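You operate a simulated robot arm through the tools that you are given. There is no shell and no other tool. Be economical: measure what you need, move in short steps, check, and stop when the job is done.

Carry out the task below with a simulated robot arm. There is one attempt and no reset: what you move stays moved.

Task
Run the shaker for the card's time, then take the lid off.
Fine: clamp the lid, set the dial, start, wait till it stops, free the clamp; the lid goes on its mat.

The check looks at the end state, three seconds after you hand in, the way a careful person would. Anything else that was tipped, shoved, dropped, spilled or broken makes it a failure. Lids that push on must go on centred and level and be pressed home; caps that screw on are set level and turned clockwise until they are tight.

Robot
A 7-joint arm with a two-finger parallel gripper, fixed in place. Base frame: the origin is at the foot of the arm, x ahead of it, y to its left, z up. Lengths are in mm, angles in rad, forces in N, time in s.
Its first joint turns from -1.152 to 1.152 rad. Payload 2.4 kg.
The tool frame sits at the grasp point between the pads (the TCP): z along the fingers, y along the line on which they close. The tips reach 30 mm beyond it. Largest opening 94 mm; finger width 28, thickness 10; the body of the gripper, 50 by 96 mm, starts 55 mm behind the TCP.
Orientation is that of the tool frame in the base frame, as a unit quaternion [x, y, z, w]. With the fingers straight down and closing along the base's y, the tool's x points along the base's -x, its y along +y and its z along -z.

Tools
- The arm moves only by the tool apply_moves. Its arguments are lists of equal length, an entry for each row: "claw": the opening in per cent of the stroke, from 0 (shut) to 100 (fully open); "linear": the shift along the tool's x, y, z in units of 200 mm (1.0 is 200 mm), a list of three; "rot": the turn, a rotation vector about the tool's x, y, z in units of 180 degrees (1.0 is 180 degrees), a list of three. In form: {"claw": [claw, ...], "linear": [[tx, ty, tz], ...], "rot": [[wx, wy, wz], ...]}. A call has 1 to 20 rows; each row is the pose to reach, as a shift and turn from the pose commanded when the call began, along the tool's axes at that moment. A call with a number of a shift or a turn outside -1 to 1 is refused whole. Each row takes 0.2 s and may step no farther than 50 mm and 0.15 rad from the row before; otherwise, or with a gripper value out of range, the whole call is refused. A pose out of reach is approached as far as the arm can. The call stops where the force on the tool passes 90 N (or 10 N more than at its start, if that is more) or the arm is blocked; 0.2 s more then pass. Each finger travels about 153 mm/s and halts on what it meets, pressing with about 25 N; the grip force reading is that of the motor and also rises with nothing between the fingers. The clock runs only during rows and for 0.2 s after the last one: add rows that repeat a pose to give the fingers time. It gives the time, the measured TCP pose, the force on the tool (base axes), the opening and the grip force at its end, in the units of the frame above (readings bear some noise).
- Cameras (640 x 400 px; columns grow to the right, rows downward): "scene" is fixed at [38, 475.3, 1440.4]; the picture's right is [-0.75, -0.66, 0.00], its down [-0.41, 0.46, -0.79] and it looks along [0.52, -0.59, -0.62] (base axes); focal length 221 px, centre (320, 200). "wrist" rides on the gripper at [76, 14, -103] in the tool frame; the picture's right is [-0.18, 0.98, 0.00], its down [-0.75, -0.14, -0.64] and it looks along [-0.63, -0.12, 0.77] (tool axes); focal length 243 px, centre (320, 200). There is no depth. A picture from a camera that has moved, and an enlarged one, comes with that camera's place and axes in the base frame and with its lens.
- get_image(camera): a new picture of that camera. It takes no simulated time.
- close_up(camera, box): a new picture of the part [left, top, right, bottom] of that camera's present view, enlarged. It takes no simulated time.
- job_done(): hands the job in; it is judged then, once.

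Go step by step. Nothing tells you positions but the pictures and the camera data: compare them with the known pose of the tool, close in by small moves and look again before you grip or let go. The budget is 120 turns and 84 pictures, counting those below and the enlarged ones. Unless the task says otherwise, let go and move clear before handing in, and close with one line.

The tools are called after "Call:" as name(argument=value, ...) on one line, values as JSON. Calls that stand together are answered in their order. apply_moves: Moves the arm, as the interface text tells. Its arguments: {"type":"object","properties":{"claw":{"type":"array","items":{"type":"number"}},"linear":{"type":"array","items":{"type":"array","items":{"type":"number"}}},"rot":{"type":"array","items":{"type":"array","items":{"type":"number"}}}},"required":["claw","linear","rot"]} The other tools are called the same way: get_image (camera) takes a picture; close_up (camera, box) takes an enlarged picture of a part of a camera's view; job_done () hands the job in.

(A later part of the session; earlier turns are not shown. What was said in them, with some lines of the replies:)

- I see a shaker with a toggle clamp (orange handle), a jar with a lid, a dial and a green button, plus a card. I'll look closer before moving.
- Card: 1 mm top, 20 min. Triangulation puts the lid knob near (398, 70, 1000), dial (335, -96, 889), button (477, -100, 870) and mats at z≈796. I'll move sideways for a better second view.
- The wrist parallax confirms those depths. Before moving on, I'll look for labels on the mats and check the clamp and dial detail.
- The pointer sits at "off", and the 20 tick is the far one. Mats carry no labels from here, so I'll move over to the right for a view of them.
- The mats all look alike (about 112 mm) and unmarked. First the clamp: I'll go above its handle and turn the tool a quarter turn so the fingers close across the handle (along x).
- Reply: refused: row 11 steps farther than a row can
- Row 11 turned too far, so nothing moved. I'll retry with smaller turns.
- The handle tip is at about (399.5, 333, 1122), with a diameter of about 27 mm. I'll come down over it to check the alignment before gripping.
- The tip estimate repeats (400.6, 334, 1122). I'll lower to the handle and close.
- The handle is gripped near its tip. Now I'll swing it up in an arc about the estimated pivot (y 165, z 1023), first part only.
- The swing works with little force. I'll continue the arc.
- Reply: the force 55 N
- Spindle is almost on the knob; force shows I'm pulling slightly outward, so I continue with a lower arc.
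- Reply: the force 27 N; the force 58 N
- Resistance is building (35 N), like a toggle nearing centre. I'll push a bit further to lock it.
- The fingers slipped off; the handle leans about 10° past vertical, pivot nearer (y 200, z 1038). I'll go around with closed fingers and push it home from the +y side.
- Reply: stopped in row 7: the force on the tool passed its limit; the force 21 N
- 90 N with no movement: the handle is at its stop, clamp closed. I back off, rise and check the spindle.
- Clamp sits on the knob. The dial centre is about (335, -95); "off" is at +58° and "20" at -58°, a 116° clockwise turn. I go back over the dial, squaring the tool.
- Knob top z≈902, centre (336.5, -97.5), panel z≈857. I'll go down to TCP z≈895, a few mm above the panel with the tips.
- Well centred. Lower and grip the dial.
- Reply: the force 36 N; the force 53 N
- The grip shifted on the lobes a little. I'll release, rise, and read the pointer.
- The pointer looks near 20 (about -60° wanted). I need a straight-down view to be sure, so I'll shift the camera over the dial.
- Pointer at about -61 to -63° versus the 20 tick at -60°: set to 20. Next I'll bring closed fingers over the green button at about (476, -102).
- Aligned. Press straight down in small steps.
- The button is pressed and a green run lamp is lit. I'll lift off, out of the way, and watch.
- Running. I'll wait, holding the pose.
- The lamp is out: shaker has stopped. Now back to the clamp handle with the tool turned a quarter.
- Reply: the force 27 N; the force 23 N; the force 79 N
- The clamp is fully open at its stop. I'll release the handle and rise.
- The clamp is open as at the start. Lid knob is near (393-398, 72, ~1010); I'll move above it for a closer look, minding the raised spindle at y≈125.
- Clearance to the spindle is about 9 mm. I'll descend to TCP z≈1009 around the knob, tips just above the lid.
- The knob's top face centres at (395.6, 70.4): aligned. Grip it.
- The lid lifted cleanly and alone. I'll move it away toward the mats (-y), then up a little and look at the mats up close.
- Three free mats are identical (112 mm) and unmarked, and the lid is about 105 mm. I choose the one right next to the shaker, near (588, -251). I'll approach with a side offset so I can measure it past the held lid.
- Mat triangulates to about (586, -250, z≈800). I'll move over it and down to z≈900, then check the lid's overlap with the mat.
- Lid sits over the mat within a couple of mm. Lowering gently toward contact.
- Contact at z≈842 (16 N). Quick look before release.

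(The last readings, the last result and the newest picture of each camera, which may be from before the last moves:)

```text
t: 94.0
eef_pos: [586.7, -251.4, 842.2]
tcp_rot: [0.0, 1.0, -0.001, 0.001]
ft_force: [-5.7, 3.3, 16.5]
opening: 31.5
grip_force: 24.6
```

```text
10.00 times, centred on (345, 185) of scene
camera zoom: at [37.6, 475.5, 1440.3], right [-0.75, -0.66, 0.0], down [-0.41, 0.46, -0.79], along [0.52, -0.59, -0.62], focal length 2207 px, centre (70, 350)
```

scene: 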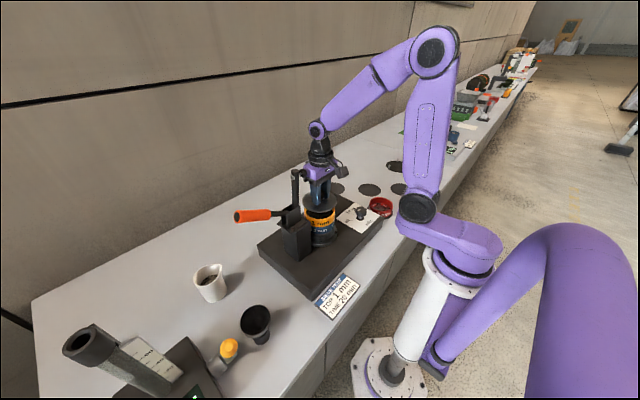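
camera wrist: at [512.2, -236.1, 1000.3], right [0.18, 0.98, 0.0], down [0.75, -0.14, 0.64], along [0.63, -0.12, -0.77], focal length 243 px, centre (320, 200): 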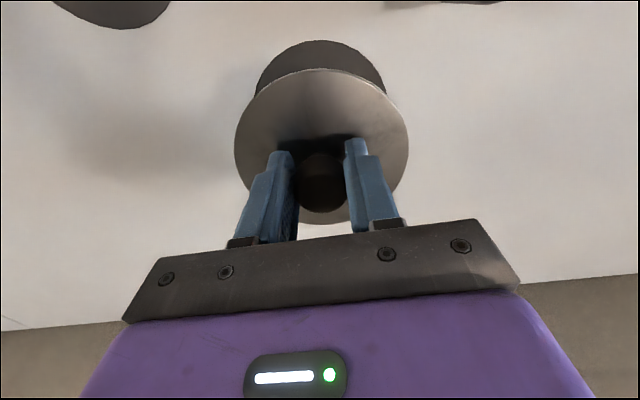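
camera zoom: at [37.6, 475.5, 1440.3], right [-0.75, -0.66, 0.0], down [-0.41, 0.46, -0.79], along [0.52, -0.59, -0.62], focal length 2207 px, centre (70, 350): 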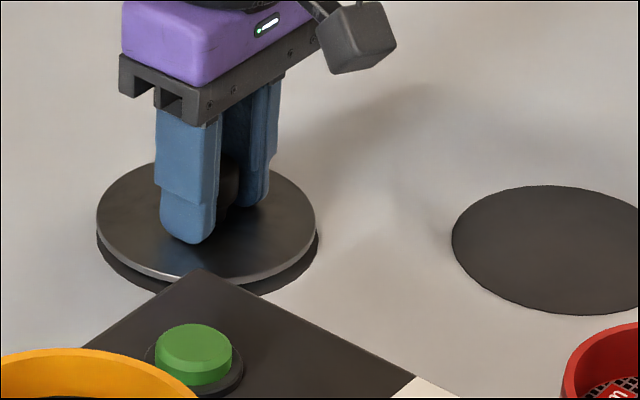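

Lid is centred on the mat and level. Release and move clear.

Call:
apply_moves(claw=[0, 45, 65, 65, 65, 65, 65, 65, 65, 65], linear=[[0, 0, -0.006], [0, 0, -0.006], [0, 0, -0.006], [0, 0, -0.006], [0, 0, -0.1], [0, 0, -0.3], [0, 0, -0.5], [0, 0, -0.7], [0, 0, -0.9], [0, 0, -0.9]], rot=[[0, 0, 0], [0, 0, 0], [0, 0, 0], [0, 0, 0], [0, 0, 0], [0, 0, 0], [0, 0, 0], [0, 0, 0], [0, 0, 0], [0, 0, 0]])

Call:
get_image(camera="wrist")

Call:
get_image(camera="scene")

Call:
close_up(camera="scene", box=[230, 150, 410, 270])

```text
t: 96.2
eef_pos: [583.6, -251.4, 1021.0]
tcp_rot: [0.0, 1.0, -0.001, 0.0]
ft_force: [0.0, -0.5, 0.1]
opening: 61.1
grip_force: 0.1
```

```text
6 pictures are left
camera wrist: at [508.0, -236.8, 1123.2], right [0.18, 0.98, 0.0], down [0.75, -0.14, 0.64], along [0.63, -0.12, -0.77], focal length 243 px, centre (320, 200)
```

wrist: 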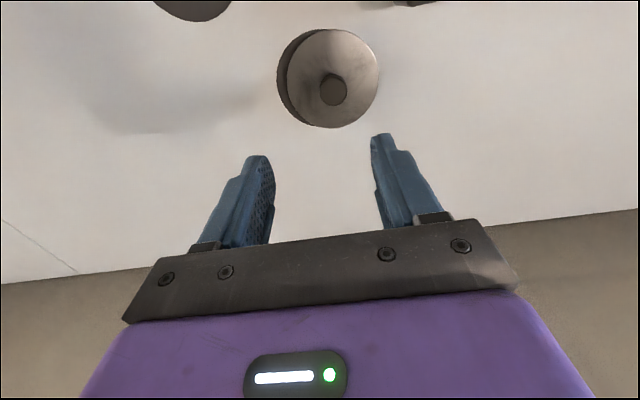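

```text
5 pictures are left
```

scene: 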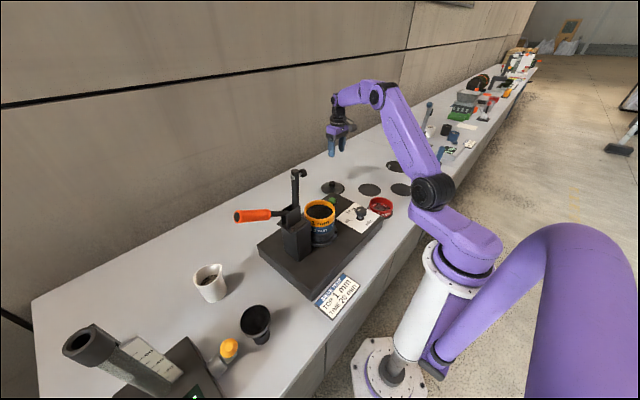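

```text
3.33 times, centred on (320, 210) of scene
camera zoom: at [38.0, 475.3, 1440.4], right [-0.75, -0.66, 0.0], down [-0.41, 0.46, -0.79], along [0.52, -0.59, -0.62], focal length 736 px, centre (320, 167)
```

zoom: 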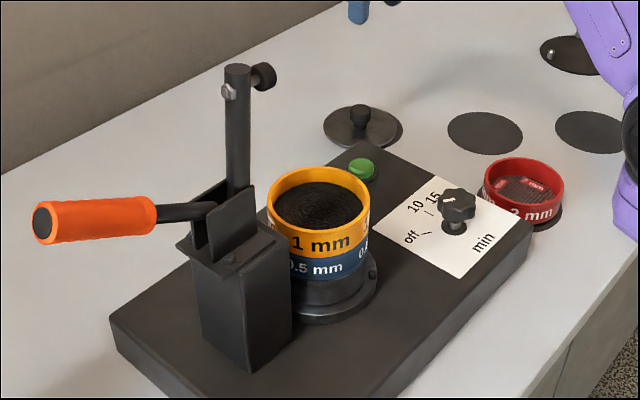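

The lid looks shifted a bit toward +y on its mat; I'll check enlarged.

Call:
close_up(camera="wrist", box=[255, 10, 405, 145])

Call:
close_up(camera="scene", box=[310, 170, 360, 205])

```text
2.96 times, centred on (330, 78) of wrist
camera zoom: at [508.0, -236.8, 1123.2], right [0.18, 0.98, 0.0], down [0.75, -0.14, 0.64], along [0.63, -0.12, -0.77], focal length 719 px, centre (290, 563)
```

zoom: 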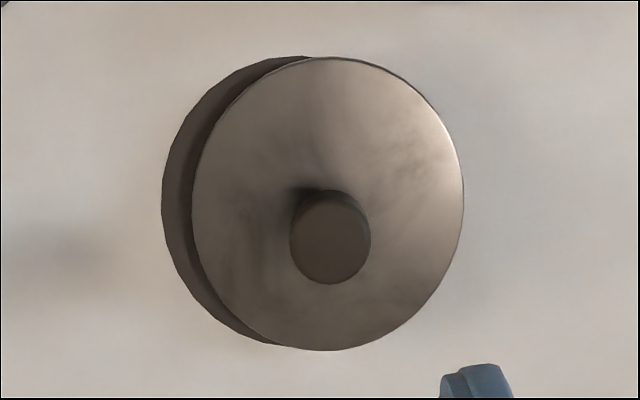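

```text
11.43 times, centred on (335, 188) of scene
camera zoom: at [38.0, 475.3, 1440.4], right [-0.75, -0.66, 0.0], down [-0.41, 0.46, -0.79], along [0.52, -0.59, -0.62], focal length 2523 px, centre (149, 343)
```

zoom: 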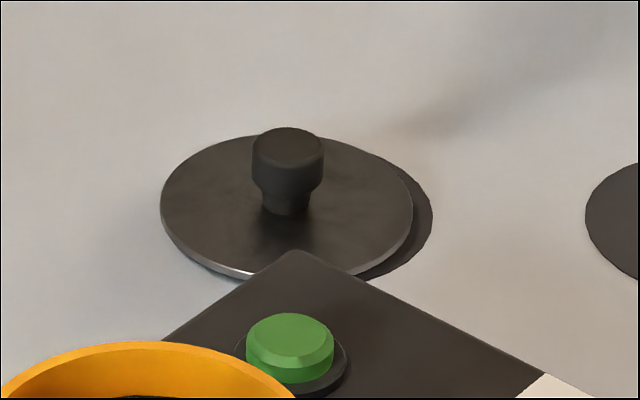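

The lid got nudged about 13 mm toward +y while the fingers opened, so it overhangs. I'll straddle the knob again and slide the lid back with the +y finger.

Call:
apply_moves(claw=[65, 65, 65, 65, 65, 65, 65, 45, 45, 45], linear=[[0, 0.067, 0], [0, 0.067, 0.24], [0, 0.067, 0.48], [0, 0.067, 0.7], [0, 0.067, 0.82], [0, 0.067, 0.872], [0, 0.067, 0.872], [0, 0.067, 0.872], [0, 0.067, 0.872], [0, 0.067, 0.872]], rot=[[0, 0, 0], [0, 0, 0], [0, 0, 0], [0, 0, 0], [0, 0, 0], [0, 0, 0], [0, 0, 0], [0, 0, 0], [0, 0, 0], [0, 0, 0]])

Call:
close_up(camera="wrist", box=[210, 30, 430, 230])

```text
t: 98.4
eef_pos: [586.5, -239.1, 844.2]
tcp_rot: [0.0, 1.0, 0.0, 0.001]
ft_force: [0.7, 0.3, -0.6]
opening: 42.2
grip_force: 0.0
```

```text
2.00 times, centred on (320, 130) of wrist
camera zoom: at [510.1, -224.0, 947.3], right [0.18, 0.98, 0.0], down [0.75, -0.14, 0.64], along [0.63, -0.12, -0.77], focal length 485 px, centre (320, 340)
```

zoom: 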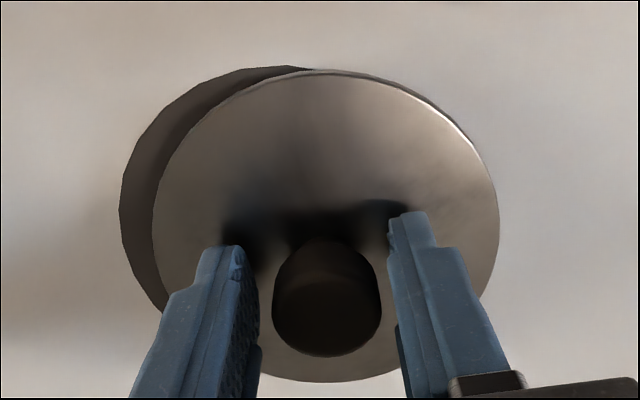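

Call:
apply_moves(claw=[45, 45, 45, 45, 45, 45, 45, 45], linear=[[0, -0.015, 0], [0, -0.03, 0], [0, -0.045, 0], [0, -0.06, 0], [0, -0.072, 0], [0, -0.082, 0], [0, -0.09, 0], [0, -0.09, 0]], rot=[[0, 0, 0], [0, 0, 0], [0, 0, 0], [0, 0, 0], [0, 0, 0], [0, 0, 0], [0, 0, 0], [0, 0, 0]])

Call:
close_up(camera="wrist", box=[210, 30, 430, 230])

```text
t: 100.2
eef_pos: [585.7, -255.6, 845.5]
tcp_rot: [0.0, 1.0, -0.001, 0.0]
ft_force: [0.9, 1.0, 3.5]
opening: 43.1
grip_force: 1.2
```

```text
2.00 times, centred on (320, 130) of wrist
camera zoom: at [509.6, -241.2, 948.1], right [0.18, 0.98, 0.0], down [0.75, -0.14, 0.64], along [0.63, -0.12, -0.77], focal length 485 px, centre (320, 340)
```

zoom: 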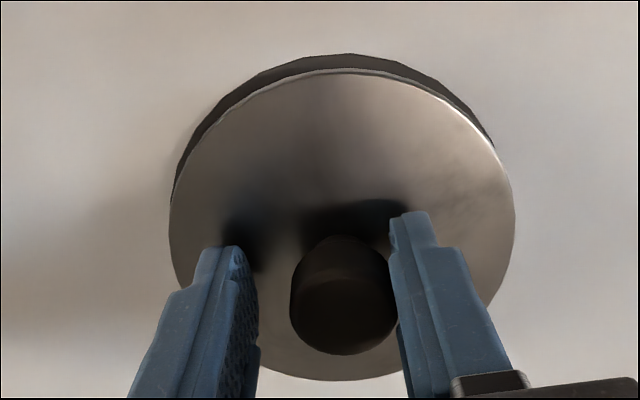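

Centred now. Back off the knob slightly, then rise clear.

Call:
apply_moves(claw=[45, 45, 45, 60, 60, 60, 60, 60, 60, 60], linear=[[0, 0.012, 0], [0, 0.025, 0], [0, 0.025, 0], [0, 0.025, 0], [0, 0.025, -0.1], [0, 0.025, -0.3], [0, 0.025, -0.54], [0, 0.025, -0.78], [0, 0.025, -1], [0, 0.025, -1]], rot=[[0, 0, 0], [0, 0, 0], [0, 0, 0], [0, 0, 0], [0, 0, 0], [0, 0, 0], [0, 0, 0], [0, 0, 0], [0, 0, 0], [0, 0, 0]])

Call:
close_up(camera="scene", box=[310, 165, 380, 215])

```text
t: 102.4
eef_pos: [584.4, -250.5, 1045.8]
tcp_rot: [-0.001, 1.0, -0.001, 0.0]
ft_force: [0.4, -0.6, -0.8]
opening: 56.5
grip_force: 0.2
```

```text
refused: no pictures are left
```

The clamp is open and the lid is on its mat, with the gripper clear above it. My last picture, taken just before I backed off, showed the lid centred; I have no pictures left, so I'm handing in.

Call:
job_done()

```text
The job is handed in.
```

I ran the shaker on the card's 20 min setting until its lamp went out, freed the clamp and set the lid on the mat nearest the shaker; the free mats are unmarked, so that mat was my choice, and the lid needed one slide of about 13 mm to re-centre it.
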